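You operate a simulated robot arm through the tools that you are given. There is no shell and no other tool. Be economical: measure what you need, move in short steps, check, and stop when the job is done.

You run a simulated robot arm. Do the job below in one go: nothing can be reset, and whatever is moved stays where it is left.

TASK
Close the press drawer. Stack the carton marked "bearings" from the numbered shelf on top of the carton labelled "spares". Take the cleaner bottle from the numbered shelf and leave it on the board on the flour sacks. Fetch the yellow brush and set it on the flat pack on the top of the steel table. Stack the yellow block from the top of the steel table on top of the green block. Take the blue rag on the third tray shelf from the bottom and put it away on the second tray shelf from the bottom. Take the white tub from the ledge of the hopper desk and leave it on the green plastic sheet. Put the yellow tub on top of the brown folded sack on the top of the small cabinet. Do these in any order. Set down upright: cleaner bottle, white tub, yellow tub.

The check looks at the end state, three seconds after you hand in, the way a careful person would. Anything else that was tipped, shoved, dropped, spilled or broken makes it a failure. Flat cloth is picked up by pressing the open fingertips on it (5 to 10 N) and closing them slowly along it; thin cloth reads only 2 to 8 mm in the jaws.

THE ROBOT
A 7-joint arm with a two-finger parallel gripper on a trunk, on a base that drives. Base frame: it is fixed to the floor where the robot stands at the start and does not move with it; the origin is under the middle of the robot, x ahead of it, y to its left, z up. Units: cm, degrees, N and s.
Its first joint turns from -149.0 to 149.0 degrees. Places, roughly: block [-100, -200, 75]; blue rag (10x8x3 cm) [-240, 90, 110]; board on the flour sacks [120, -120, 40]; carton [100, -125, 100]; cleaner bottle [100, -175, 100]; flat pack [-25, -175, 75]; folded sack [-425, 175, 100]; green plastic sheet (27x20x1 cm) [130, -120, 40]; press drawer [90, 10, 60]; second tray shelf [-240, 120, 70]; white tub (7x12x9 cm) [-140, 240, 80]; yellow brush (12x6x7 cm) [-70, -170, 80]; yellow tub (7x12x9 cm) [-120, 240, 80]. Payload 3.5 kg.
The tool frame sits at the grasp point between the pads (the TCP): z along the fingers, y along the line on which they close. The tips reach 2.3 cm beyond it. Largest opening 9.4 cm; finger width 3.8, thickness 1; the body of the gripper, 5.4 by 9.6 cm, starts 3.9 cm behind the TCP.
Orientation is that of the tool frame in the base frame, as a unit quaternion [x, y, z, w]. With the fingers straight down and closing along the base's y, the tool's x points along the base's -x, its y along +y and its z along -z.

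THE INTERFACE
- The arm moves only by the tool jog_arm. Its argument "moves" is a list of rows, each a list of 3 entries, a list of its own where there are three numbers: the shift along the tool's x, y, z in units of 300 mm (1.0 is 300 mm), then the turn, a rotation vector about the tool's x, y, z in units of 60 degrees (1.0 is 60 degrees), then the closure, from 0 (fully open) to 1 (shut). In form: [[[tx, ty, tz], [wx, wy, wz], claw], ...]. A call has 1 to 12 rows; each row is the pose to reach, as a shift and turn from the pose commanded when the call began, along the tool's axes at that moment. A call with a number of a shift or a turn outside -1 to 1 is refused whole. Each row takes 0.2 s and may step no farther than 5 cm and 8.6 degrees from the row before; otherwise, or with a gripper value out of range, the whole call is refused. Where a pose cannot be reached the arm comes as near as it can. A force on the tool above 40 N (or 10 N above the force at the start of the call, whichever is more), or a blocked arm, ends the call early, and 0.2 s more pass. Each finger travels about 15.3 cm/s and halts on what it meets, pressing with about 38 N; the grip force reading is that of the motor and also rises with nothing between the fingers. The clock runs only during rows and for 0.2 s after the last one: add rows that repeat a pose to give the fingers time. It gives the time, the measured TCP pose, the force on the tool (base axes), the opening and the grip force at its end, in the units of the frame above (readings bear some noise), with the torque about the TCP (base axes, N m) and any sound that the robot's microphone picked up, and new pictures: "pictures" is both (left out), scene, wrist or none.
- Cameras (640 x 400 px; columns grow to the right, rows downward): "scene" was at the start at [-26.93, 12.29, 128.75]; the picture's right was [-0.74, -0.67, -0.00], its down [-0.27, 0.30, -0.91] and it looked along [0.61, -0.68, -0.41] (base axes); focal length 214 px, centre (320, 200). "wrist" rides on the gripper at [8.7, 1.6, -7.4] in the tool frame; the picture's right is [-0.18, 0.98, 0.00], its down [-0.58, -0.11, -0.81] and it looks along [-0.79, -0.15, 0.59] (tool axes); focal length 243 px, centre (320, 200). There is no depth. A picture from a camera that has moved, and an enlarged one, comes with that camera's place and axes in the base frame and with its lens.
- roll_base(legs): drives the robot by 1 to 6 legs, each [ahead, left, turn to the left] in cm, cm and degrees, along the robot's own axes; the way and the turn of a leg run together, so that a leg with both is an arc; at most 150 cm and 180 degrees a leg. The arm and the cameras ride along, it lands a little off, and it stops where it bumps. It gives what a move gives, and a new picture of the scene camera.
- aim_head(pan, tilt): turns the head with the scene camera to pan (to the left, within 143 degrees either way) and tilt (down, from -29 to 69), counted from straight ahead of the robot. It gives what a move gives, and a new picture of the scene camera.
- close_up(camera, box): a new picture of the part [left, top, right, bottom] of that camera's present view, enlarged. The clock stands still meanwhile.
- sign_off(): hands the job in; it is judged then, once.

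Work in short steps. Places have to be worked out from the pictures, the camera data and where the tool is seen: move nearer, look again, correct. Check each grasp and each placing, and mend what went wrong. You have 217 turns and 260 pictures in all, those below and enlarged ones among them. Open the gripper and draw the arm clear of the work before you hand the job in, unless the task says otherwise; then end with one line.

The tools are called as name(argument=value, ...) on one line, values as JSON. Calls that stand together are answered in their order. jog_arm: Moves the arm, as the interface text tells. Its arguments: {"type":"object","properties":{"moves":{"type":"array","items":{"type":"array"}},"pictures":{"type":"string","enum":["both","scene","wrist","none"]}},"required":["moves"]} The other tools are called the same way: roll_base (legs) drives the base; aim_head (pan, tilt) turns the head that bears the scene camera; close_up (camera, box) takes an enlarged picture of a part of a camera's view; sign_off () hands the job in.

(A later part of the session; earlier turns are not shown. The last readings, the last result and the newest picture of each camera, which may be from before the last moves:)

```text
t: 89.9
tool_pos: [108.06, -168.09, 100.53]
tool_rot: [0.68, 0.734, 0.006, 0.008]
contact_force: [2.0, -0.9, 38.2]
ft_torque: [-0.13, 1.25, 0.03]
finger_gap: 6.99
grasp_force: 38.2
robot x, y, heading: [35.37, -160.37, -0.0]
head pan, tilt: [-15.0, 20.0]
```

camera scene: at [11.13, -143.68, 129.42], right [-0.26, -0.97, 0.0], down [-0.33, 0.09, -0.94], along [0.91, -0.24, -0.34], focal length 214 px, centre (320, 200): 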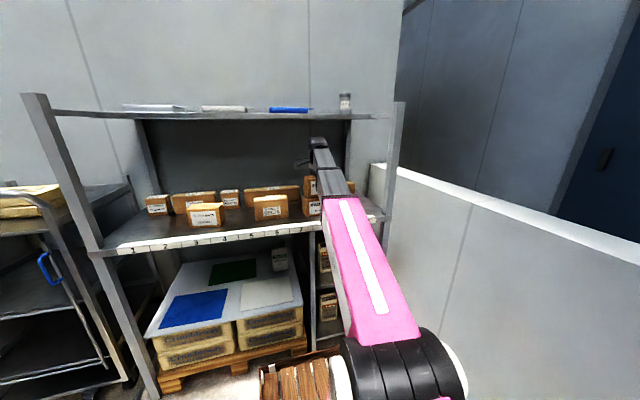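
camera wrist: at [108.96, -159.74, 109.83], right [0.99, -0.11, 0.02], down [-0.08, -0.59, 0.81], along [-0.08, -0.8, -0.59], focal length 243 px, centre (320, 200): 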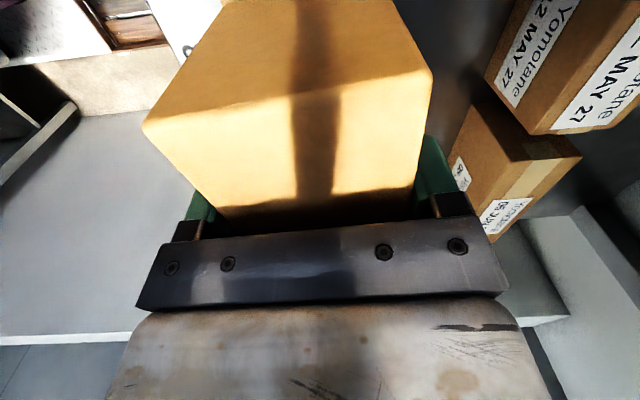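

Contact at z≈100.5 as expected. Ease up slightly, open, and rise.

jog_arm(moves=[[[0, 0, -0.008], [0, 0, 0], 1], [[0, 0, -0.01], [0, 0, 0], 0.7], [[0, 0, -0.01], [0, 0, 0], 0], [[0, 0, -0.01], [0, 0, 0], 0], [[0, 0, -0.1], [0, 0, 0], 0], [[0, 0, -0.2], [0, 0, 0], 0], [[0, 0, -0.28], [0, 0, 0], 0]], pictures="wrist")

close_up(camera="scene", box=[200, 120, 400, 245])

```text
t: 91.5
tool_pos: [107.97, -168.1, 108.89]
tool_rot: [0.679, 0.734, 0.004, 0.008]
contact_force: [0.7, -0.2, 0.0]
ft_torque: [-0.02, 0.0, -0.02]
finger_gap: 9.41
grasp_force: 0.1
robot x, y, heading: [34.92, -160.53, -0.1]
head pan, tilt: [-15.0, 20.0]
camera wrist: at [108.83, -159.35, 116.37], right [0.99, -0.11, 0.02], down [-0.08, -0.59, 0.81], along [-0.08, -0.8, -0.59], focal length 243 px, centre (320, 200)
```

wrist: 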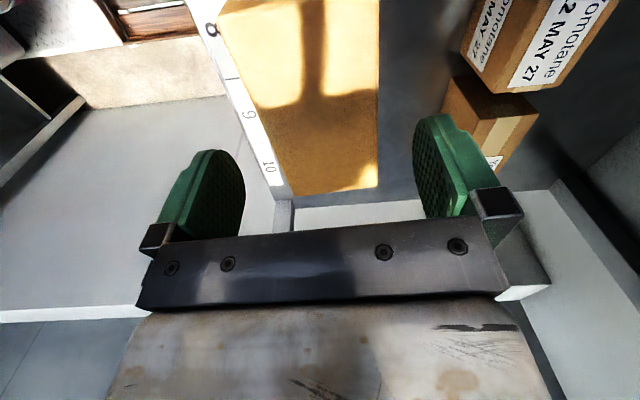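

```text
3.20 times, centred on (300, 182) of scene
camera zoom: at [11.12, -143.68, 129.42], right [-0.26, -0.97, 0.0], down [-0.33, 0.09, -0.94], along [0.91, -0.24, -0.34], focal length 686 px, centre (384, 256)
```

zoom: 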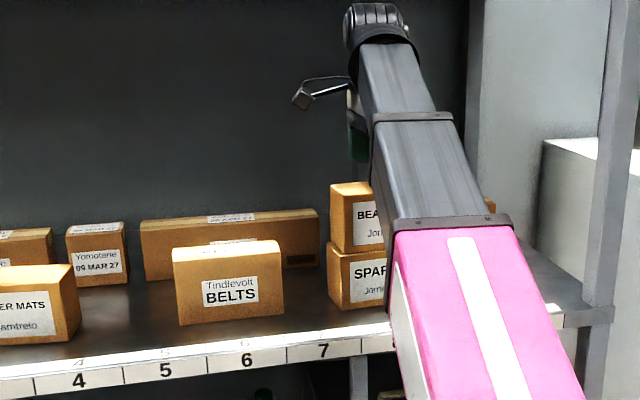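

Stack is good. Now leave the shelf: base left, back, then over to the steel table and turn to face it (−y).

roll_base(legs=[[0, 40, 0], [-30, 0, 0], [0, 25, 0], [-65, 0, 0]])

```text
t: 100.2
tool_pos: [13.78, -103.47, 108.78]
tool_rot: [0.678, 0.735, 0.006, 0.007]
contact_force: [-0.8, 0.1, 0.5]
ft_torque: [-0.01, -0.01, -0.03]
finger_gap: 9.38
grasp_force: 0.1
robot x, y, heading: [-59.11, -96.31, 0.2]
head pan, tilt: [-15.0, 20.0]
camera scene: at [-83.23, -79.6, 129.42], right [-0.25, -0.97, 0.0], down [-0.33, 0.09, -0.94], along [0.91, -0.24, -0.34], focal length 214 px, centre (320, 200)
```

scene: 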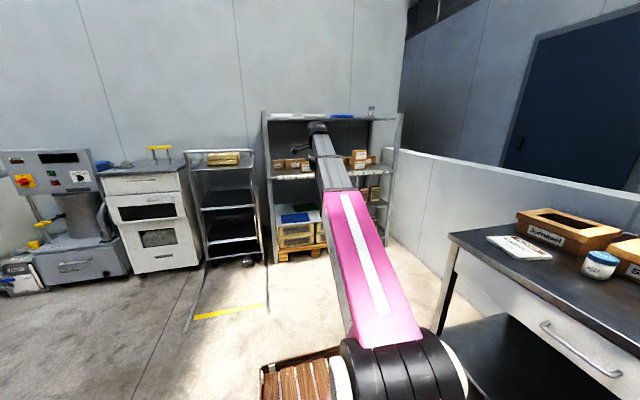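

Turn right 90° to face the table.

roll_base(legs=[[0, 0, -90]])

aim_head(pan=-5, tilt=38)

close_up(camera="wrist", box=[0, 0, 640, 400])

```text
t: 104.4
tool_pos: [-65.32, -169.2, 108.86]
tool_rot: [0.999, 0.046, -0.002, 0.009]
contact_force: [0.8, 0.1, 0.0]
ft_torque: [0.0, -0.01, 0.0]
finger_gap: 9.38
grasp_force: 0.0
robot x, y, heading: [-59.3, -96.36, -88.5]
head pan, tilt: [-15.0, 20.0]
camera scene: at [-43.03, -71.71, 129.42], right [-0.97, 0.24, 0.0], down [0.08, 0.33, -0.94], along [-0.22, -0.91, -0.34], focal length 214 px, centre (320, 200)
```

scene: 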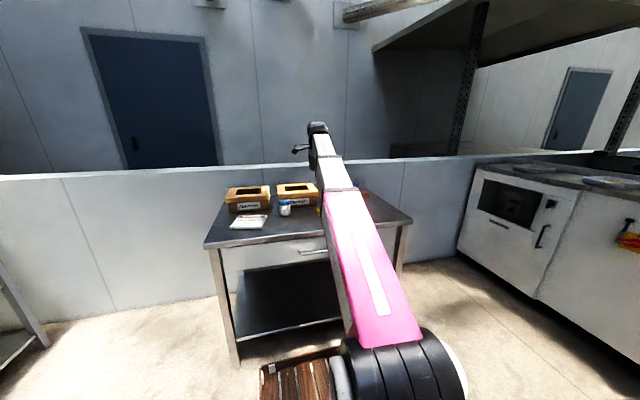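

```text
t: 105.2
tool_pos: [-65.27, -169.15, 108.87]
tool_rot: [0.999, 0.047, -0.001, 0.009]
contact_force: [0.6, -0.2, -0.2]
ft_torque: [0.0, 0.0, 0.0]
finger_gap: 9.41
grasp_force: 0.1
robot x, y, heading: [-58.97, -95.81, -88.6]
head pan, tilt: [-5.0, 38.0]
camera scene: at [-41.38, -71.28, 126.58], right [-1.0, 0.07, 0.0], down [0.04, 0.61, -0.79], along [-0.05, -0.79, -0.61], focal length 214 px, centre (320, 200)
```

scene: 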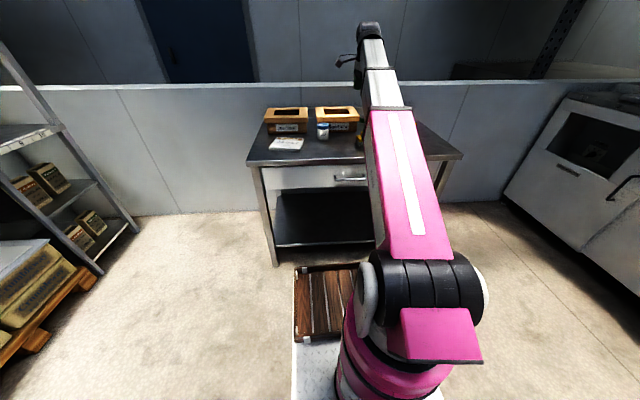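

```text
1.00 times, centred on (320, 200) of wrist (not enlarged: the box is as wide or as high as the picture)
camera zoom: at [-56.46, -169.78, 116.33], right [-0.09, -1.0, 0.02], down [-0.59, 0.07, 0.81], along [-0.8, 0.06, -0.59], focal length 243 px, centre (320, 200)
```

zoom: 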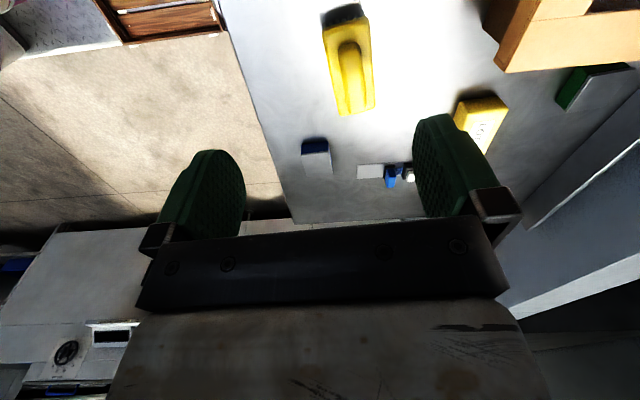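

From the wrist view: brush ≈(−76,−174), yellow block ≈(−87,−198), green block ≈(−82,−213). Move over the brush and lower for a closer look.

jog_arm(moves=[[[-0.1, 0.03, 0.08], [0, 0, 0], 0], [[-0.2, 0.06, 0.18], [0, 0, 0], 0], [[-0.3, 0.09, 0.28], [0, 0, 0], 0], [[-0.37, 0.117, 0.4], [0, 0, 0], 0]], pictures="both")

```text
t: 106.2
tool_pos: [-76.06, -173.8, 97.07]
tool_rot: [0.999, 0.048, -0.001, 0.009]
contact_force: [1.0, -0.4, 0.3]
ft_torque: [-0.01, -0.02, -0.02]
finger_gap: 9.4
grasp_force: 0.2
robot x, y, heading: [-59.0, -95.96, -88.7]
head pan, tilt: [-5.0, 38.0]
camera scene: at [-41.38, -71.28, 126.58], right [-1.0, 0.07, 0.0], down [0.04, 0.61, -0.79], along [-0.05, -0.79, -0.62], focal length 214 px, centre (320, 200)
camera wrist: at [-67.14, -174.52, 104.58], right [-0.09, -1.0, 0.02], down [-0.59, 0.07, 0.81], along [-0.8, 0.06, -0.59], focal length 243 px, centre (320, 200)
```

scene: 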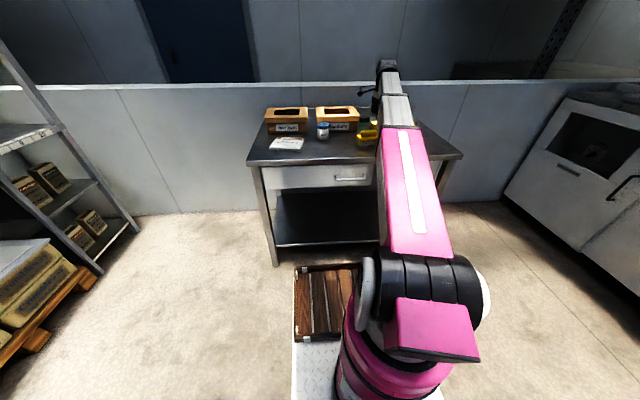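
wrist: 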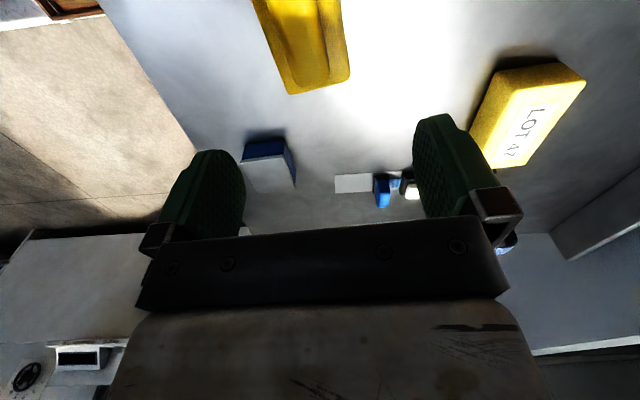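

Brush: top z≈80, x −80…−68, y −177…−170. Align and lower to z≈80 for a check.

jog_arm(moves=[[[0.07, 0.005, 0.12], [0, 0, -0.06], 0], [[0.07, 0.005, 0.26], [0, 0, -0.06], 0], [[0.07, 0.005, 0.4], [0, 0, -0.06], 0], [[0.07, 0.005, 0.53], [0, 0, -0.06], 0]], pictures="both")

close_up(camera="scene", box=[230, 90, 480, 220])

```text
t: 107.1
tool_pos: [-73.96, -174.1, 84.45]
tool_rot: [0.997, 0.078, -0.001, 0.011]
contact_force: [2.3, 5.9, 41.9]
ft_torque: [0.52, -0.3, 0.01]
finger_gap: 9.38
grasp_force: 0.1
robot x, y, heading: [-58.96, -96.23, -88.9]
head pan, tilt: [-5.0, 38.0]
stopped in row 4: the force on the tool passed its limit at 120 N (the readings are from after the stop); the commanded pose is now the measured one
camera scene: at [-41.36, -71.17, 126.55], right [-1.0, 0.07, 0.0], down [0.04, 0.61, -0.79], along [-0.05, -0.79, -0.61], focal length 214 px, centre (320, 200)
camera wrist: at [-65.19, -174.11, 92.19], right [-0.03, -1.0, 0.02], down [-0.59, 0.03, 0.81], along [-0.81, 0.01, -0.59], focal length 243 px, centre (320, 200)
```

scene: 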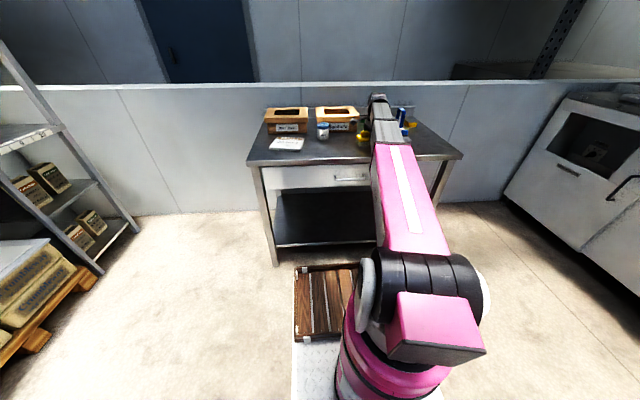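
wrist: 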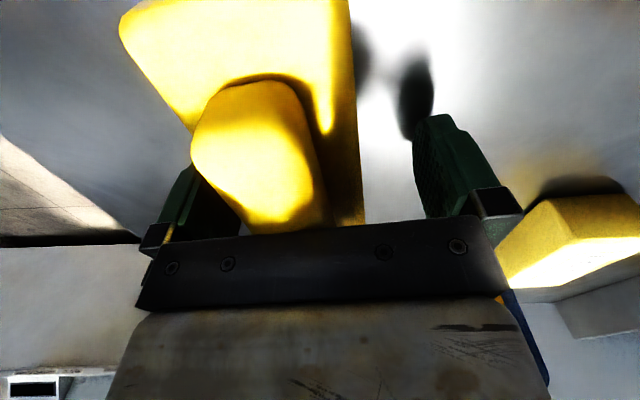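

```text
2.56 times, centred on (355, 155) of scene
camera zoom: at [-41.36, -71.17, 126.55], right [-1.0, 0.07, 0.0], down [0.04, 0.61, -0.79], along [-0.05, -0.79, -0.61], focal length 549 px, centre (230, 315)
```

zoom: 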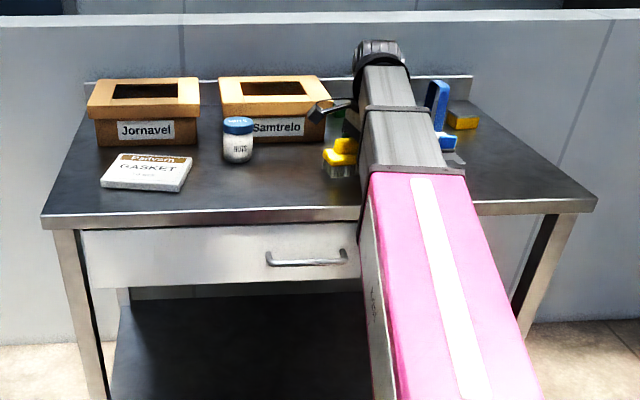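

The left finger came down on the brush's edge; the brush lies about 3 cm more toward +y than estimated. Raise and re-centre, then look.

jog_arm(moves=[[[0, 0, -0.1], [0, 0, 0], 0], [[0, -0.05, -0.2], [0, 0, 0], 0], [[0, -0.1, -0.27], [0, 0, 0], 0]], pictures="wrist")

```text
t: 107.9
tool_pos: [-74.48, -170.64, 92.5]
tool_rot: [0.997, 0.08, -0.002, 0.012]
contact_force: [0.4, 0.5, -0.4]
ft_torque: [0.0, -0.01, -0.02]
finger_gap: 9.4
grasp_force: 0.2
robot x, y, heading: [-59.13, -96.4, -88.8]
head pan, tilt: [-5.0, 38.0]
camera wrist: at [-65.62, -170.86, 100.05], right [-0.03, -1.0, 0.02], down [-0.59, 0.03, 0.81], along [-0.81, 0.01, -0.59], focal length 243 px, centre (320, 200)
```

wrist: 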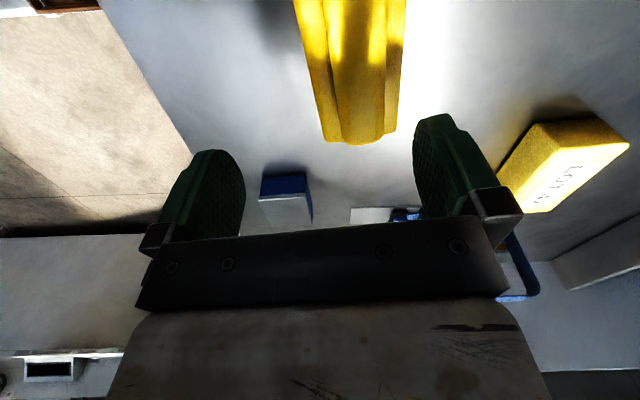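

Triangulating the table edge gives table z≈82, so the fingers had simply touched the table. Corrected brush center ≈(−71.2, −173.2). Move there and go down to z≈85.3.

jog_arm(moves=[[[0.05, 0.05, 0], [0, 0, 0], 0], [[0.095, 0.103, 0], [0, 0, 0], 0], [[0.095, 0.103, 0.08], [0, 0, 0], 0], [[0.095, 0.103, 0.16], [0, 0, 0], 0], [[0.095, 0.103, 0.238], [0, 0, 0], 0]], pictures="wrist")

```text
t: 109.1
tool_pos: [-71.23, -173.77, 85.49]
tool_rot: [0.997, 0.079, -0.002, 0.011]
contact_force: [0.1, 0.4, 0.2]
ft_torque: [0.0, 0.0, 0.04]
finger_gap: 9.39
grasp_force: 0.1
robot x, y, heading: [-59.22, -96.35, -88.6]
head pan, tilt: [-5.0, 38.0]
camera wrist: at [-62.39, -173.83, 92.97], right [-0.03, -1.0, 0.02], down [-0.59, 0.03, 0.81], along [-0.81, 0.01, -0.59], focal length 243 px, centre (320, 200)
```

wrist: 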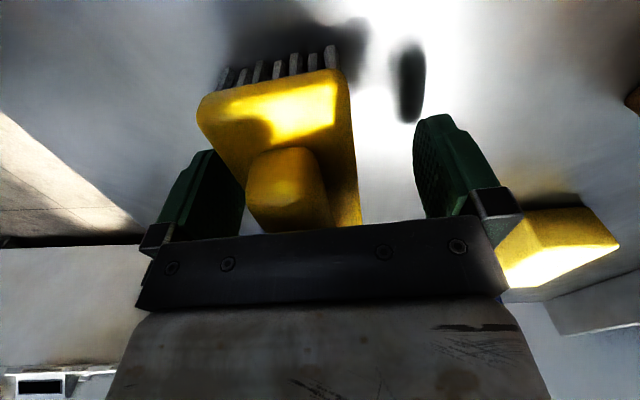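

Brush is between the fingers; recentre 1.3 cm toward +y and close.

jog_arm(moves=[[[-0.03, -0.043, 0], [0, 0, 0], 0], [[-0.03, -0.043, 0], [0, 0, 0], 0.5], [[-0.03, -0.043, 0], [0, 0, 0], 1], [[-0.03, -0.043, 0], [0, 0, 0], 1], [[-0.03, -0.043, -0.1], [0, 0, 0], 1], [[-0.03, -0.043, -0.24], [0, 0, 0], 1]], pictures="wrist")

```text
t: 110.5
tool_pos: [-72.56, -172.5, 92.5]
tool_rot: [0.997, 0.081, -0.002, 0.011]
contact_force: [0.1, 0.4, 0.2]
ft_torque: [-0.01, -0.04, 0.04]
finger_gap: 5.35
grasp_force: 37.8
robot x, y, heading: [-59.27, -96.34, -88.7]
head pan, tilt: [-5.0, 38.0]
camera wrist: at [-63.67, -172.59, 100.1], right [-0.03, -1.0, 0.02], down [-0.59, 0.03, 0.81], along [-0.81, 0.01, -0.59], focal length 243 px, centre (320, 200)
```

wrist: 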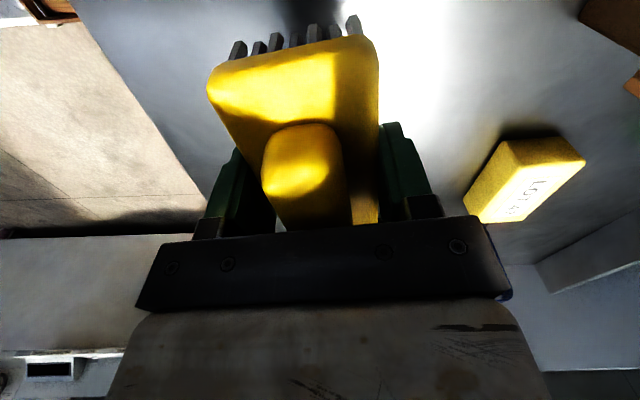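

Brush held (5.35 cm). The flat pack (GASKET) centers at ≈(−32,−173), ~15×15 cm. Carry it over there.

jog_arm(moves=[[[0.15, 0.024, -0.03], [0, 0, 0], 1], [[0.3, 0.048, -0.03], [0, 0, 0], 1], [[0.45, 0.072, -0.03], [0, 0, 0], 1], [[0.6, 0.096, -0.03], [0, 0, 0], 1], [[0.75, 0.12, -0.03], [0, 0, 0], 1], [[0.9, 0.144, -0.03], [0, 0, 0], 1], [[1.0, 0.16, -0.03], [0, 0, 0], 1]], pictures="both")

```text
t: 112.1
tool_pos: [-41.75, -172.52, 93.44]
tool_rot: [0.997, 0.078, -0.002, 0.012]
contact_force: [-0.4, -0.1, -0.5]
ft_torque: [0.01, 0.04, -0.03]
finger_gap: 5.34
grasp_force: 37.6
robot x, y, heading: [-59.14, -96.44, -88.8]
head pan, tilt: [-5.0, 38.0]
camera scene: at [-41.37, -71.3, 126.58], right [-1.0, 0.07, 0.0], down [0.04, 0.61, -0.79], along [-0.05, -0.79, -0.62], focal length 214 px, centre (320, 200)
camera wrist: at [-32.87, -172.6, 100.98], right [-0.03, -1.0, 0.02], down [-0.59, 0.03, 0.81], along [-0.81, 0.01, -0.59], focal length 243 px, centre (320, 200)
```

scene: 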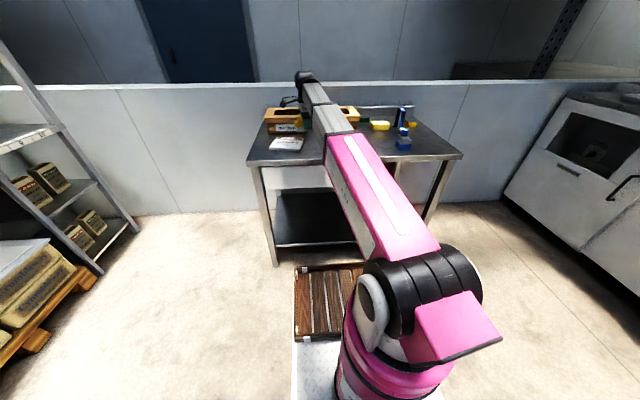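
wrist: 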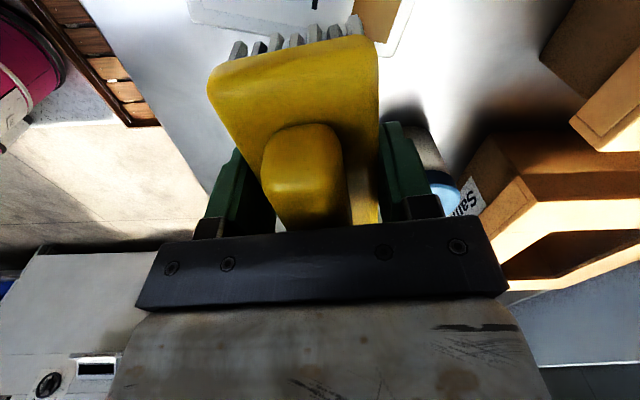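

Pack's −x edge is at x≈−39; move 10 cm further so the brush is centered, then lower.

jog_arm(moves=[[[0.12, 0.018, 0], [0, 0, 0], 1], [[0.24, 0.036, 0], [0, 0, 0], 1], [[0.335, 0.053, 0], [0, 0, 0], 1], [[0.335, 0.053, 0.1], [0, 0, 0], 1], [[0.335, 0.053, 0.15], [0, 0, 0], 1]], pictures="both")

close_up(camera="scene", box=[230, 60, 430, 185])

```text
t: 113.3
tool_pos: [-31.56, -172.47, 88.86]
tool_rot: [0.997, 0.079, -0.002, 0.011]
contact_force: [1.0, -1.0, -0.5]
ft_torque: [-0.01, 0.0, 0.01]
finger_gap: 5.34
grasp_force: 37.7
robot x, y, heading: [-59.04, -96.02, -88.8]
head pan, tilt: [-5.0, 38.0]
camera scene: at [-41.38, -71.29, 126.58], right [-1.0, 0.07, 0.0], down [0.04, 0.61, -0.79], along [-0.05, -0.79, -0.62], focal length 214 px, centre (320, 200)
camera wrist: at [-22.74, -172.6, 96.39], right [-0.03, -1.0, 0.02], down [-0.59, 0.03, 0.81], along [-0.81, 0.01, -0.59], focal length 243 px, centre (320, 200)
```

scene: 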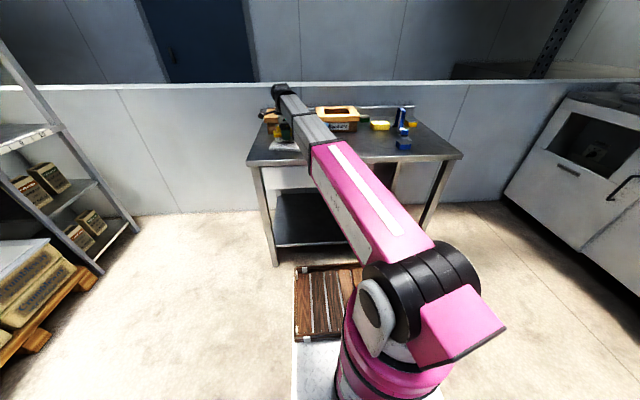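
wrist: 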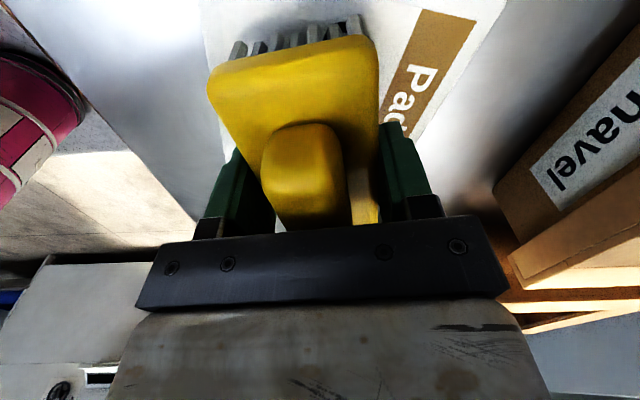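

```text
3.20 times, centred on (330, 122) of scene
camera zoom: at [-41.38, -71.29, 126.58], right [-1.0, 0.07, 0.0], down [0.04, 0.61, -0.79], along [-0.05, -0.79, -0.62], focal length 686 px, centre (288, 448)
```

zoom: 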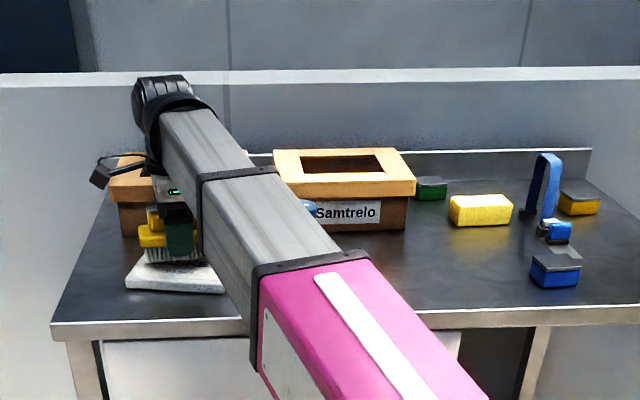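

The brush is slightly to the +y side of the pack; shift 1.5 cm and lower gently to contact.

jog_arm(moves=[[[0.008, 0.05, 0], [0, 0, 0], 1], [[0.008, 0.05, 0.02], [0, 0, 0], 1], [[0.008, 0.05, 0.035], [0, 0, 0], 1], [[0.008, 0.05, 0.045], [0, 0, 0], 1], [[0.008, 0.05, 0.055], [0, 0, 0], 1]], pictures="none")

```text
t: 114.5
tool_pos: [-31.15, -174.13, 87.12]
tool_rot: [0.997, 0.079, -0.002, 0.012]
contact_force: [1.2, -0.3, -1.5]
ft_torque: [-0.01, -0.03, 0.0]
finger_gap: 5.34
grasp_force: 38.0
robot x, y, heading: [-59.18, -96.02, -88.7]
head pan, tilt: [-5.0, 38.0]
```

jog_arm(moves=[[[0, 0, 0.01], [0, 0, 0], 1], [[0, 0, 0.02], [0, 0, 0], 1], [[0, 0, 0.03], [0, 0, 0], 1], [[0, 0, 0.04], [0, 0, 0], 1]], pictures="wrist")

```text
t: 115.4
tool_pos: [-31.18, -174.07, 86.48]
tool_rot: [0.997, 0.079, -0.002, 0.012]
contact_force: [-1.1, 1.6, 13.3]
ft_torque: [0.41, 0.02, 0.03]
finger_gap: 5.37
grasp_force: 38.4
robot x, y, heading: [-58.99, -96.18, -88.6]
head pan, tilt: [-5.0, 38.0]
stopped in row 4: the force on the tool passed its limit at 44 N (the readings are from after the stop); the commanded pose is now the measured one
camera wrist: at [-22.42, -174.14, 94.1], right [-0.03, -1.0, 0.02], down [-0.59, 0.04, 0.81], along [-0.81, 0.01, -0.59], focal length 243 px, centre (320, 200)
```

wrist: 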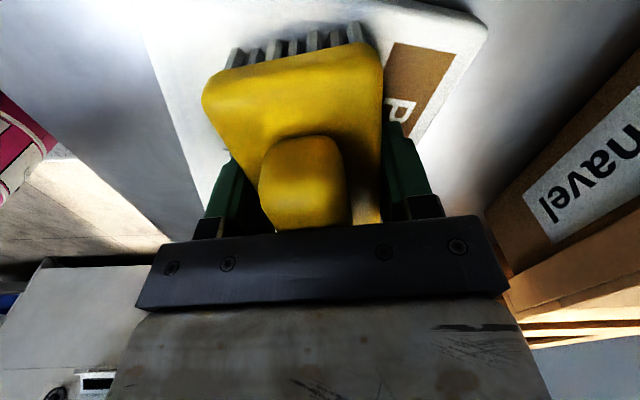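

Contact on the pack, well within its outline. Release and rise.

jog_arm(moves=[[[0, 0, 0], [0, 0, 0], 0.7], [[0, 0, 0], [0, 0, 0], 0], [[0, 0, 0], [0, 0, 0], 0], [[0, 0, -0.1], [0, 0, 0], 0], [[0, 0, -0.25], [0, 0, 0], 0], [[0, 0, -0.4], [0, 0, 0], 0]], pictures="wrist")

close_up(camera="scene", box=[230, 60, 430, 185])

```text
t: 116.8
tool_pos: [-31.13, -173.97, 98.25]
tool_rot: [0.997, 0.079, -0.002, 0.013]
contact_force: [0.3, -0.9, -0.4]
ft_torque: [0.0, 0.03, -0.02]
finger_gap: 9.38
grasp_force: 0.1
robot x, y, heading: [-58.95, -96.38, -88.6]
head pan, tilt: [-5.0, 38.0]
camera wrist: at [-22.41, -174.08, 105.8], right [-0.03, -1.0, 0.02], down [-0.59, 0.04, 0.81], along [-0.81, 0.01, -0.59], focal length 243 px, centre (320, 200)
```

wrist: 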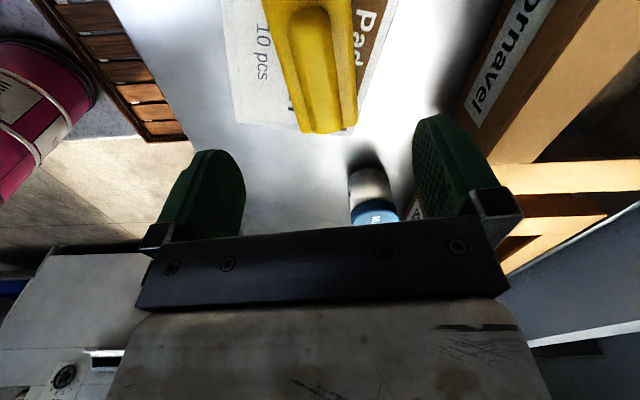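

```text
3.20 times, centred on (330, 122) of scene
camera zoom: at [-41.38, -71.3, 126.58], right [-1.0, 0.07, 0.0], down [0.04, 0.61, -0.79], along [-0.05, -0.79, -0.62], focal length 686 px, centre (288, 448)
```

zoom: 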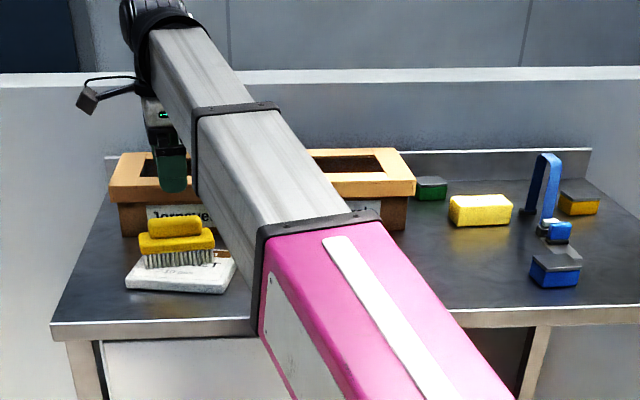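

Brush sits on the pack. Now inspect the blocks.

close_up(camera="scene", box=[345, 95, 425, 155])

```text
6.67 times, centred on (385, 125) of scene
camera zoom: at [-41.38, -71.3, 126.58], right [-1.0, 0.07, 0.0], down [0.04, 0.61, -0.79], along [-0.05, -0.79, -0.62], focal length 1430 px, centre (-113, 700)
```

zoom: 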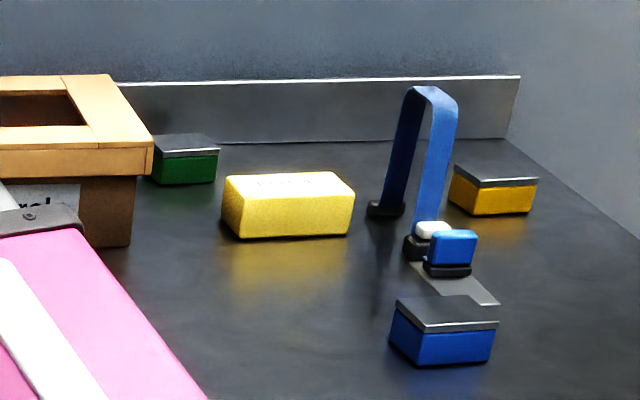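

The set of lidded blocks (green, amber-yellow, blue) are the blocks; the yellow one sits at ≈(−103,−194), matching the given place; "LOT 47" is something else. I'll yaw the tool 180° so the camera will be away from the wooden box, first part now.

jog_arm(moves=[[[0, 0, -0.05], [0, 0, -0.14], 0], [[0, 0, -0.1], [0, 0, -0.28], 0], [[0, 0, -0.1], [0, 0, -0.42], 0], [[0, 0, -0.1], [0, 0, -0.56], 0], [[0, 0, -0.1], [0, 0, -0.7], 0], [[0, 0, -0.1], [0, 0, -0.84], 0], [[0, 0, -0.1], [0, 0, -0.97], 0]], pictures="none")

jog_arm(moves=[[[0, 0, 0], [0, 0, -0.14], 0], [[0, 0, 0], [0, 0, -0.28], 0], [[0, 0, 0], [0, 0, -0.42], 0], [[0, 0, 0], [0, 0, -0.56], 0], [[0, 0, 0], [0, 0, -0.7], 0], [[0, 0, 0], [0, 0, -0.84], 0], [[0, 0, 0], [0, 0, -0.98], 0]], pictures="none")

jog_arm(moves=[[[0, 0, 0], [0, 0, -0.14], 0], [[0, 0, 0], [0, 0, -0.28], 0], [[0, 0, 0], [0, 0, -0.42], 0], [[0, 0, 0], [0, 0, -0.56], 0], [[0, 0, 0], [0, 0, -0.7], 0], [[0, 0, 0], [0, 0, -0.84], 0], [[0, 0, 0], [0, 0, -0.9], 0]], pictures="none")

```text
t: 118.4
tool_pos: [-31.21, -173.7, 101.41]
tool_rot: [0.832, 0.554, -0.007, 0.01]
contact_force: [-0.3, 0.2, 0.2]
ft_torque: [-0.01, 0.01, 0.0]
finger_gap: 9.43
grasp_force: 0.1
robot x, y, heading: [-58.85, -96.33, -88.8]
head pan, tilt: [-5.0, 38.0]
```

```text
t: 120.0
tool_pos: [-31.1, -173.78, 101.59]
tool_rot: [0.453, 0.891, -0.011, 0.006]
contact_force: [0.5, 0.7, 0.1]
ft_torque: [0.0, 0.03, -0.04]
finger_gap: 9.39
grasp_force: 0.1
robot x, y, heading: [-58.89, -96.6, -88.9]
head pan, tilt: [-5.0, 38.0]
```

```text
t: 121.6
tool_pos: [-31.26, -173.68, 101.55]
tool_rot: [-0.002, 1.0, -0.012, -0.001]
contact_force: [-0.3, 0.7, 0.2]
ft_torque: [-0.01, -0.01, -0.01]
finger_gap: 9.4
grasp_force: 0.0
robot x, y, heading: [-59.04, -96.14, -88.8]
head pan, tilt: [-5.0, 38.0]
```

Tool now has camera on the −x side. Drive right 22 and ahead 12 cm.

roll_base(legs=[[0, -22, 0], [12, 0, 0]])

```text
t: 124.1
tool_pos: [-52.77, -186.01, 101.46]
tool_rot: [-0.003, 1.0, -0.012, -0.001]
contact_force: [0.2, -0.6, -0.3]
ft_torque: [0.02, -0.04, 0.03]
finger_gap: 9.39
grasp_force: 0.0
robot x, y, heading: [-80.65, -108.98, -88.5]
head pan, tilt: [-5.0, 38.0]
camera scene: at [-63.28, -83.62, 126.58], right [-1.0, 0.06, 0.0], down [0.04, 0.61, -0.79], along [-0.05, -0.79, -0.62], focal length 214 px, centre (320, 200)
```

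scene: 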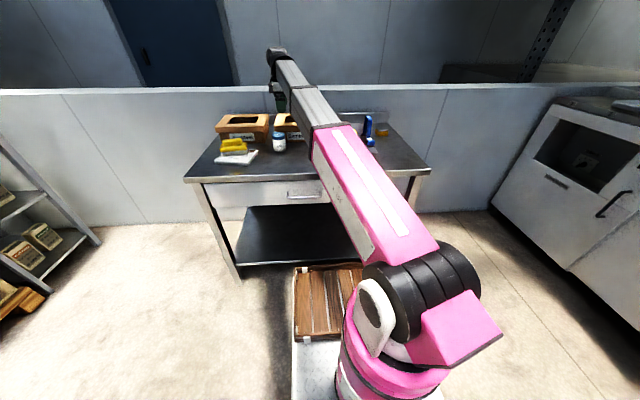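

Move over the amber block in two steps at z≈103.

jog_arm(moves=[[[0.15, -0.03, -0.03], [0, 0, 0], 0], [[0.3, -0.06, -0.05], [0, 0, 0], 0], [[0.45, -0.09, -0.05], [0, 0, 0], 0], [[0.6, -0.12, -0.05], [0, 0, 0], 0], [[0.75, -0.15, -0.05], [0, 0, 0], 0], [[0.9, -0.18, -0.05], [0, 0, 0], 0], [[1.0, -0.2, -0.05], [0, 0, 0], 0]], pictures="none")

jog_arm(moves=[[[0.15, -0.02, 0], [0, 0, 0], 0], [[0.3, -0.04, 0], [0, 0, 0], 0], [[0.45, -0.06, 0], [0, 0, 0], 0], [[0.6, -0.07, 0], [0, 0, 0], 0], [[0.63, -0.07, 0], [0, 0, 0], 0]], pictures="both")

close_up(camera="scene", box=[270, 80, 420, 175])

```text
t: 125.7
tool_pos: [-82.75, -192.25, 103.05]
tool_rot: [-0.003, 1.0, -0.012, -0.001]
contact_force: [-0.3, -0.4, 0.3]
ft_torque: [-0.02, 0.03, 0.0]
finger_gap: 9.39
grasp_force: 0.0
robot x, y, heading: [-80.88, -108.31, -88.6]
head pan, tilt: [-5.0, 38.0]
```

```text
t: 126.9
tool_pos: [-101.67, -194.5, 103.38]
tool_rot: [-0.002, 1.0, -0.012, -0.001]
contact_force: [0.3, -1.0, 0.1]
ft_torque: [-0.02, 0.0, 0.01]
finger_gap: 9.37
grasp_force: 0.1
robot x, y, heading: [-80.51, -108.65, -88.5]
head pan, tilt: [-5.0, 38.0]
camera scene: at [-63.29, -83.62, 126.58], right [-1.0, 0.06, 0.0], down [0.04, 0.61, -0.79], along [-0.05, -0.79, -0.62], focal length 214 px, centre (320, 200)
camera wrist: at [-110.34, -192.75, 110.78], right [0.18, 0.98, -0.02], down [0.58, -0.09, 0.81], along [0.79, -0.16, -0.59], focal length 243 px, centre (320, 200)
```

scene: 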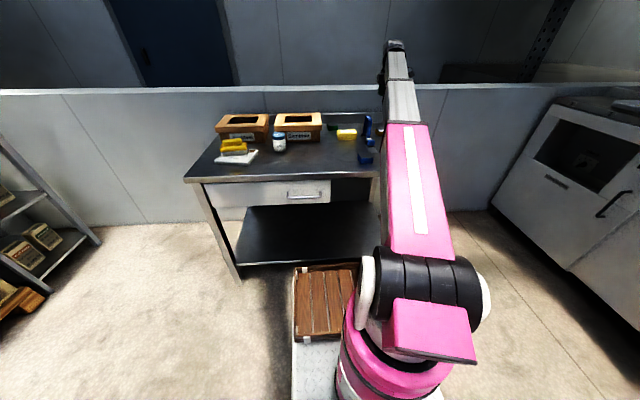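
wrist: 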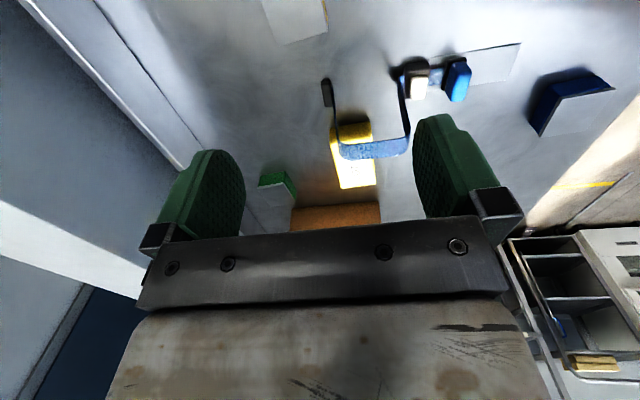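

```text
4.21 times, centred on (345, 128) of scene
camera zoom: at [-63.29, -83.62, 126.58], right [-1.0, 0.06, 0.0], down [0.04, 0.61, -0.79], along [-0.05, -0.79, -0.62], focal length 903 px, centre (215, 505)
```

zoom: 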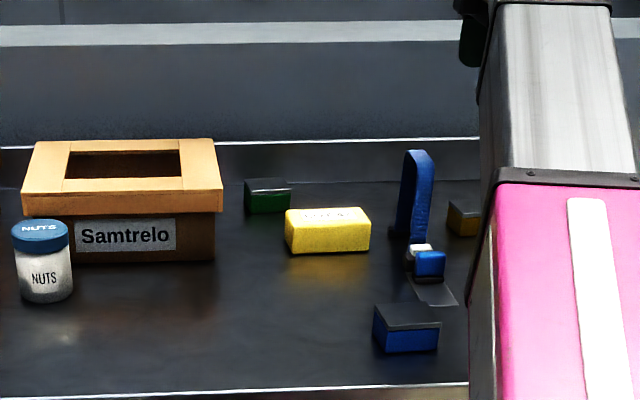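

The amber block is at the image's top edge; shift back (−x) 10 cm to see it whole.

jog_arm(moves=[[[0.15, 0, 0], [0, 0, 0], 0], [[0.3, 0, 0.04], [0, 0, 0], 0], [[0.4, 0, 0.1], [0, 0, 0], 0]], pictures="wrist")

```text
t: 127.7
tool_pos: [-113.66, -194.58, 100.36]
tool_rot: [-0.003, 1.0, -0.012, -0.001]
contact_force: [-0.2, 0.8, -0.4]
ft_torque: [-0.01, -0.02, 0.0]
finger_gap: 9.39
grasp_force: 0.1
robot x, y, heading: [-81.01, -108.41, -88.6]
head pan, tilt: [-5.0, 38.0]
camera wrist: at [-122.26, -192.85, 107.86], right [0.18, 0.98, -0.02], down [0.58, -0.09, 0.81], along [0.79, -0.16, -0.59], focal length 243 px, centre (320, 200)
```

wrist: 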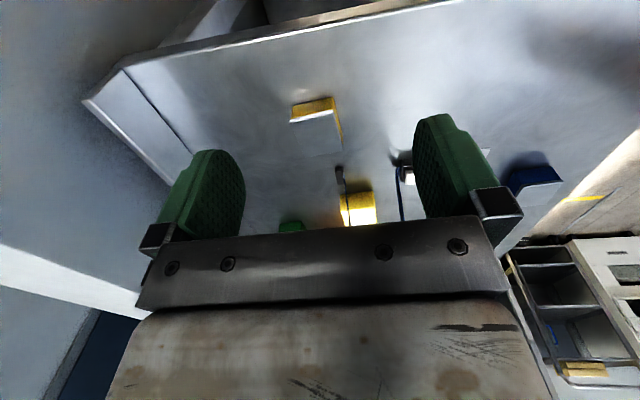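

Amber block: x −107…−102, y −199.7…−194.6, top ≈86. Move over (−104.5,−197.2) and lower.

jog_arm(moves=[[[-0.12, -0.03, 0], [0, 0, 0], 0], [[-0.24, -0.06, 0.02], [0, 0, 0], 0], [[-0.305, -0.087, 0.12], [0, 0, 0], 0], [[-0.305, -0.087, 0.24], [0, 0, 0], 0], [[-0.305, -0.087, 0.34], [0, 0, 0], 0]], pictures="wrist")

```text
t: 128.9
tool_pos: [-104.29, -197.39, 90.06]
tool_rot: [-0.002, 1.0, -0.012, -0.001]
contact_force: [-0.1, 0.2, -0.3]
ft_torque: [0.05, 0.01, -0.01]
finger_gap: 9.4
grasp_force: 0.0
robot x, y, heading: [-80.61, -108.55, -88.4]
head pan, tilt: [-5.0, 38.0]
camera wrist: at [-112.98, -195.59, 97.6], right [0.18, 0.98, -0.02], down [0.58, -0.09, 0.81], along [0.79, -0.16, -0.59], focal length 243 px, centre (320, 200)
```

wrist: 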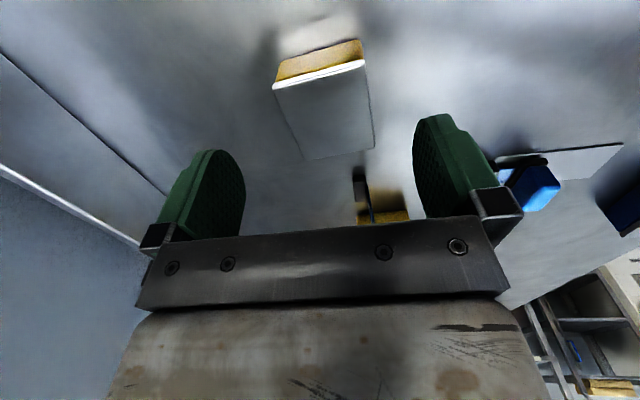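

Centered within 0.5 cm. Lower to 85.3 and close.

jog_arm(moves=[[[0.01, 0.013, 0.08], [0, 0, 0], 0], [[0.01, 0.013, 0.157], [0, 0, 0], 0], [[0.01, 0.013, 0.157], [0, 0, 0], 0.5], [[0.01, 0.013, 0.157], [0, 0, 0], 1], [[0.01, 0.013, 0.157], [0, 0, 0], 1], [[0.01, 0.013, 0.157], [0, 0, 0], 1]], pictures="none")

```text
t: 130.3
tool_pos: [-104.74, -197.1, 85.29]
tool_rot: [-0.003, 1.0, -0.013, -0.001]
contact_force: [0.1, 0.3, -0.4]
ft_torque: [0.01, 0.0, 0.03]
finger_gap: 5.0
grasp_force: 38.1
robot x, y, heading: [-80.95, -108.41, -88.7]
head pan, tilt: [-5.0, 38.0]
```

Gripped (5.0 cm). Lift to z≈103 and move toward the green block for a look.

jog_arm(moves=[[[0, 0, -0.15], [0, 0, 0], 1], [[0, 0, -0.3], [0, 0, 0], 1], [[0, 0, -0.45], [0, 0, 0], 1], [[0, 0, -0.58], [0, 0, 0], 1], [[-0.12, -0.08, -0.58], [0, 0, 0], 1], [[-0.25, -0.15, -0.58], [0, 0, 0], 1], [[-0.36, -0.2, -0.58], [0, 0, 0], 1]], pictures="wrist")

```text
t: 131.9
tool_pos: [-93.98, -202.55, 102.69]
tool_rot: [-0.002, 1.0, -0.012, -0.001]
contact_force: [-1.0, -1.3, -3.5]
ft_torque: [-0.01, 0.02, 0.05]
finger_gap: 5.01
grasp_force: 38.2
robot x, y, heading: [-80.73, -108.58, -88.7]
head pan, tilt: [-5.0, 38.0]
camera wrist: at [-102.57, -200.79, 110.29], right [0.18, 0.98, -0.02], down [0.58, -0.09, 0.81], along [0.79, -0.16, -0.59], focal length 243 px, centre (320, 200)
```

wrist: 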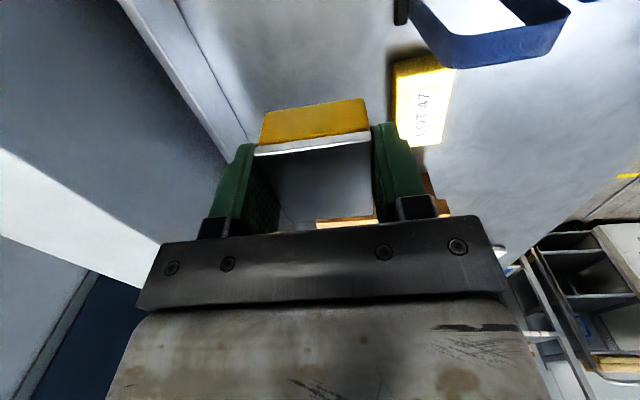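

Green block center ≈(−78.2,−207.6) from earlier views; that's 99 cm away, so drive ahead 4 cm.

roll_base(legs=[[4, 0, 0]])

close_up(camera="wrist", box=[0, 0, 640, 400])

```text
t: 132.8
tool_pos: [-93.83, -206.42, 102.74]
tool_rot: [-0.002, 1.0, -0.011, -0.001]
contact_force: [0.4, 0.0, -4.3]
ft_torque: [-0.04, 0.02, 0.01]
finger_gap: 4.98
grasp_force: 38.0
robot x, y, heading: [-80.79, -112.9, -88.5]
head pan, tilt: [-5.0, 38.0]
camera scene: at [-63.18, -87.64, 126.58], right [-1.0, 0.06, 0.0], down [0.04, 0.61, -0.79], along [-0.05, -0.79, -0.62], focal length 214 px, centre (320, 200)
```

scene: 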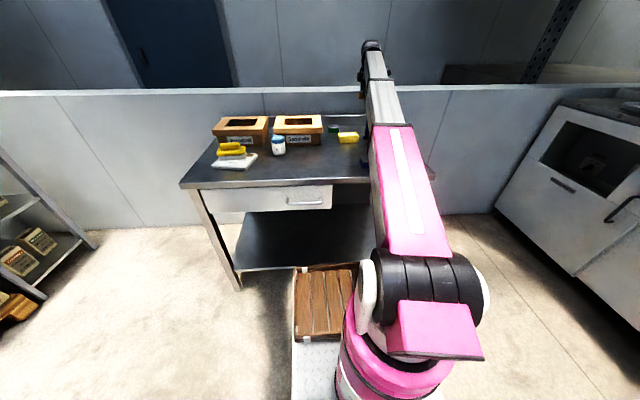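

```text
1.00 times, centred on (320, 200) of wrist (not enlarged: the box is as wide or as high as the picture)
camera zoom: at [-102.51, -204.74, 110.29], right [0.18, 0.98, -0.02], down [0.58, -0.09, 0.81], along [0.79, -0.16, -0.59], focal length 243 px, centre (320, 200)
```

zoom: 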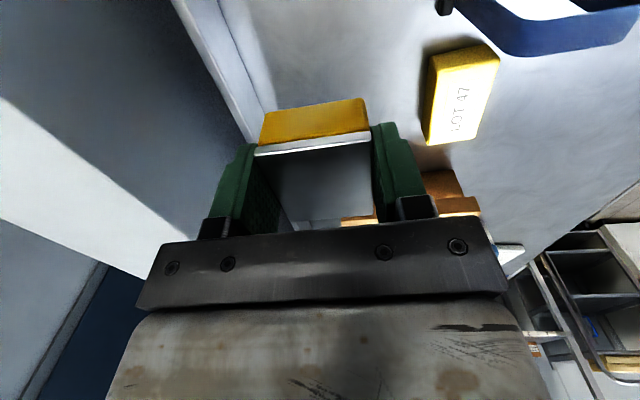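

Move above the green block at z≈99; it should then show beneath the held block.

jog_arm(moves=[[[-0.15, -0.01, 0], [0, 0, 0], 1], [[-0.3, -0.02, 0], [0, 0, 0], 1], [[-0.45, -0.03, 0.02], [0, 0, 0], 1], [[-0.52, -0.04, 0.12], [0, 0, 0], 1]], pictures="wrist")

close_up(camera="scene", box=[270, 80, 420, 175])

```text
t: 133.8
tool_pos: [-78.5, -207.62, 99.05]
tool_rot: [-0.001, 1.0, -0.012, -0.001]
contact_force: [-0.1, 0.4, -4.0]
ft_torque: [0.0, 0.02, 0.01]
finger_gap: 4.99
grasp_force: 37.8
robot x, y, heading: [-80.67, -112.69, -88.7]
head pan, tilt: [-5.0, 38.0]
camera wrist: at [-87.09, -205.85, 106.64], right [0.18, 0.98, -0.02], down [0.58, -0.09, 0.81], along [0.79, -0.16, -0.59], focal length 243 px, centre (320, 200)
```

wrist: 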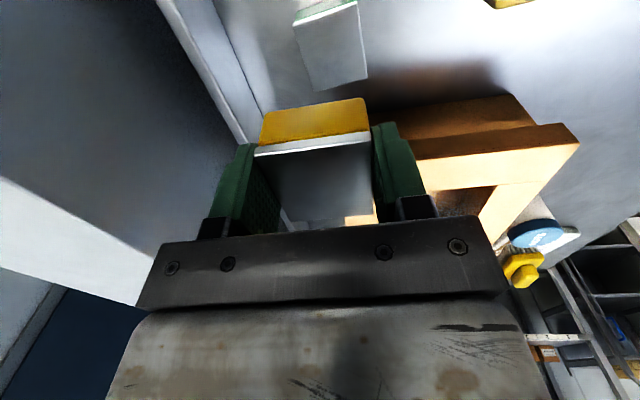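

```text
4.21 times, centred on (345, 128) of scene
camera zoom: at [-63.17, -87.64, 126.58], right [-1.0, 0.06, 0.0], down [0.04, 0.61, -0.79], along [-0.05, -0.79, -0.62], focal length 903 px, centre (215, 505)
```

zoom: 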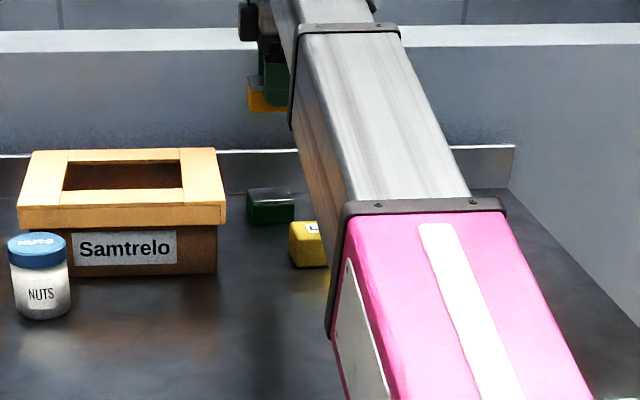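

Green lid center ≈(−78.6,−206.9). Adjust 0.6 cm and lower to just above contact.

jog_arm(moves=[[[0.003, 0.02, 0.1], [0, 0, 0], 1], [[0.003, 0.02, 0.2], [0, 0, 0], 1], [[0.003, 0.02, 0.29], [0, 0, 0], 1]], pictures="wrist")

```text
t: 134.6
tool_pos: [-78.22, -207.4, 90.38]
tool_rot: [-0.002, 1.0, -0.012, 0.0]
contact_force: [0.2, -0.4, -4.4]
ft_torque: [0.05, 0.02, -0.01]
finger_gap: 4.99
grasp_force: 37.8
robot x, y, heading: [-80.61, -112.38, -88.5]
head pan, tilt: [-5.0, 38.0]
camera wrist: at [-86.87, -205.64, 98.0], right [0.18, 0.98, -0.02], down [0.58, -0.09, 0.81], along [0.79, -0.16, -0.59], focal length 243 px, centre (320, 200)
```

wrist: 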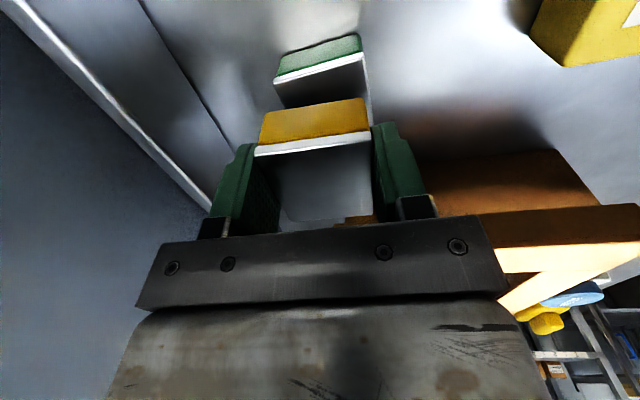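

Small offset: amber is ~1 cm toward +x and 0.4 cm toward −y of green. Correct and lower to contact.

jog_arm(moves=[[[0.035, 0.015, 0], [0, 0, 0], 1], [[0.035, 0.015, 0.012], [0, 0, 0], 1], [[0.035, 0.015, 0.022], [0, 0, 0], 1], [[0.035, 0.015, 0.032], [0, 0, 0], 1]], pictures="wrist")

```text
t: 135.6
tool_pos: [-79.39, -206.92, 89.56]
tool_rot: [-0.002, 1.0, -0.011, 0.0]
contact_force: [-0.6, 0.3, -3.9]
ft_torque: [-0.02, 0.05, 0.04]
finger_gap: 4.98
grasp_force: 38.1
robot x, y, heading: [-80.91, -112.28, -88.9]
head pan, tilt: [-5.0, 38.0]
camera wrist: at [-88.02, -205.18, 97.04], right [0.18, 0.98, -0.02], down [0.58, -0.09, 0.81], along [0.79, -0.16, -0.59], focal length 243 px, centre (320, 200)
```

wrist: 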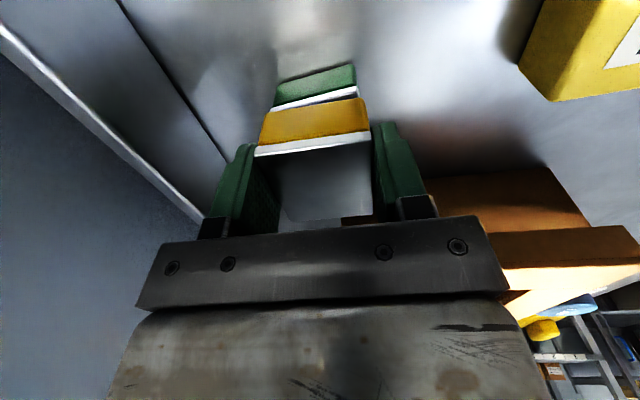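

jog_arm(moves=[[[0, 0, 0.01], [0, 0, 0], 1], [[0, 0, 0.02], [0, 0, 0], 1], [[0, 0, 0.03], [0, 0, 0], 1], [[0, 0, 0.04], [0, 0, 0], 1]], pictures="wrist")

```text
t: 136.6
tool_pos: [-79.48, -206.91, 88.49]
tool_rot: [-0.002, 1.0, -0.013, 0.0]
contact_force: [0.5, -0.3, 12.9]
ft_torque: [0.37, -0.17, -0.01]
finger_gap: 4.98
grasp_force: 38.3
robot x, y, heading: [-81.17, -112.51, -88.5]
head pan, tilt: [-5.0, 38.0]
camera wrist: at [-88.05, -205.21, 96.03], right [0.18, 0.98, -0.03], down [0.58, -0.09, 0.81], along [0.79, -0.16, -0.59], focal length 243 px, centre (320, 200)
```

wrist: 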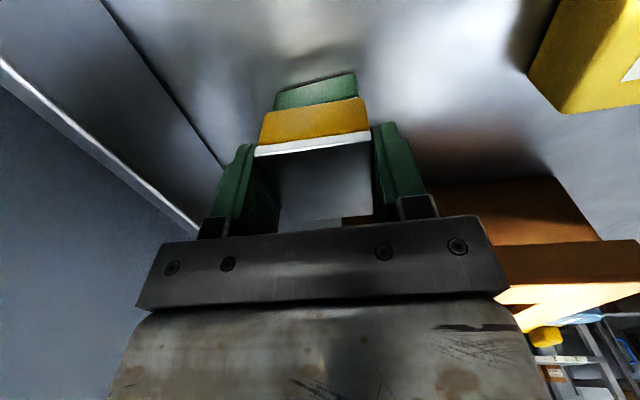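

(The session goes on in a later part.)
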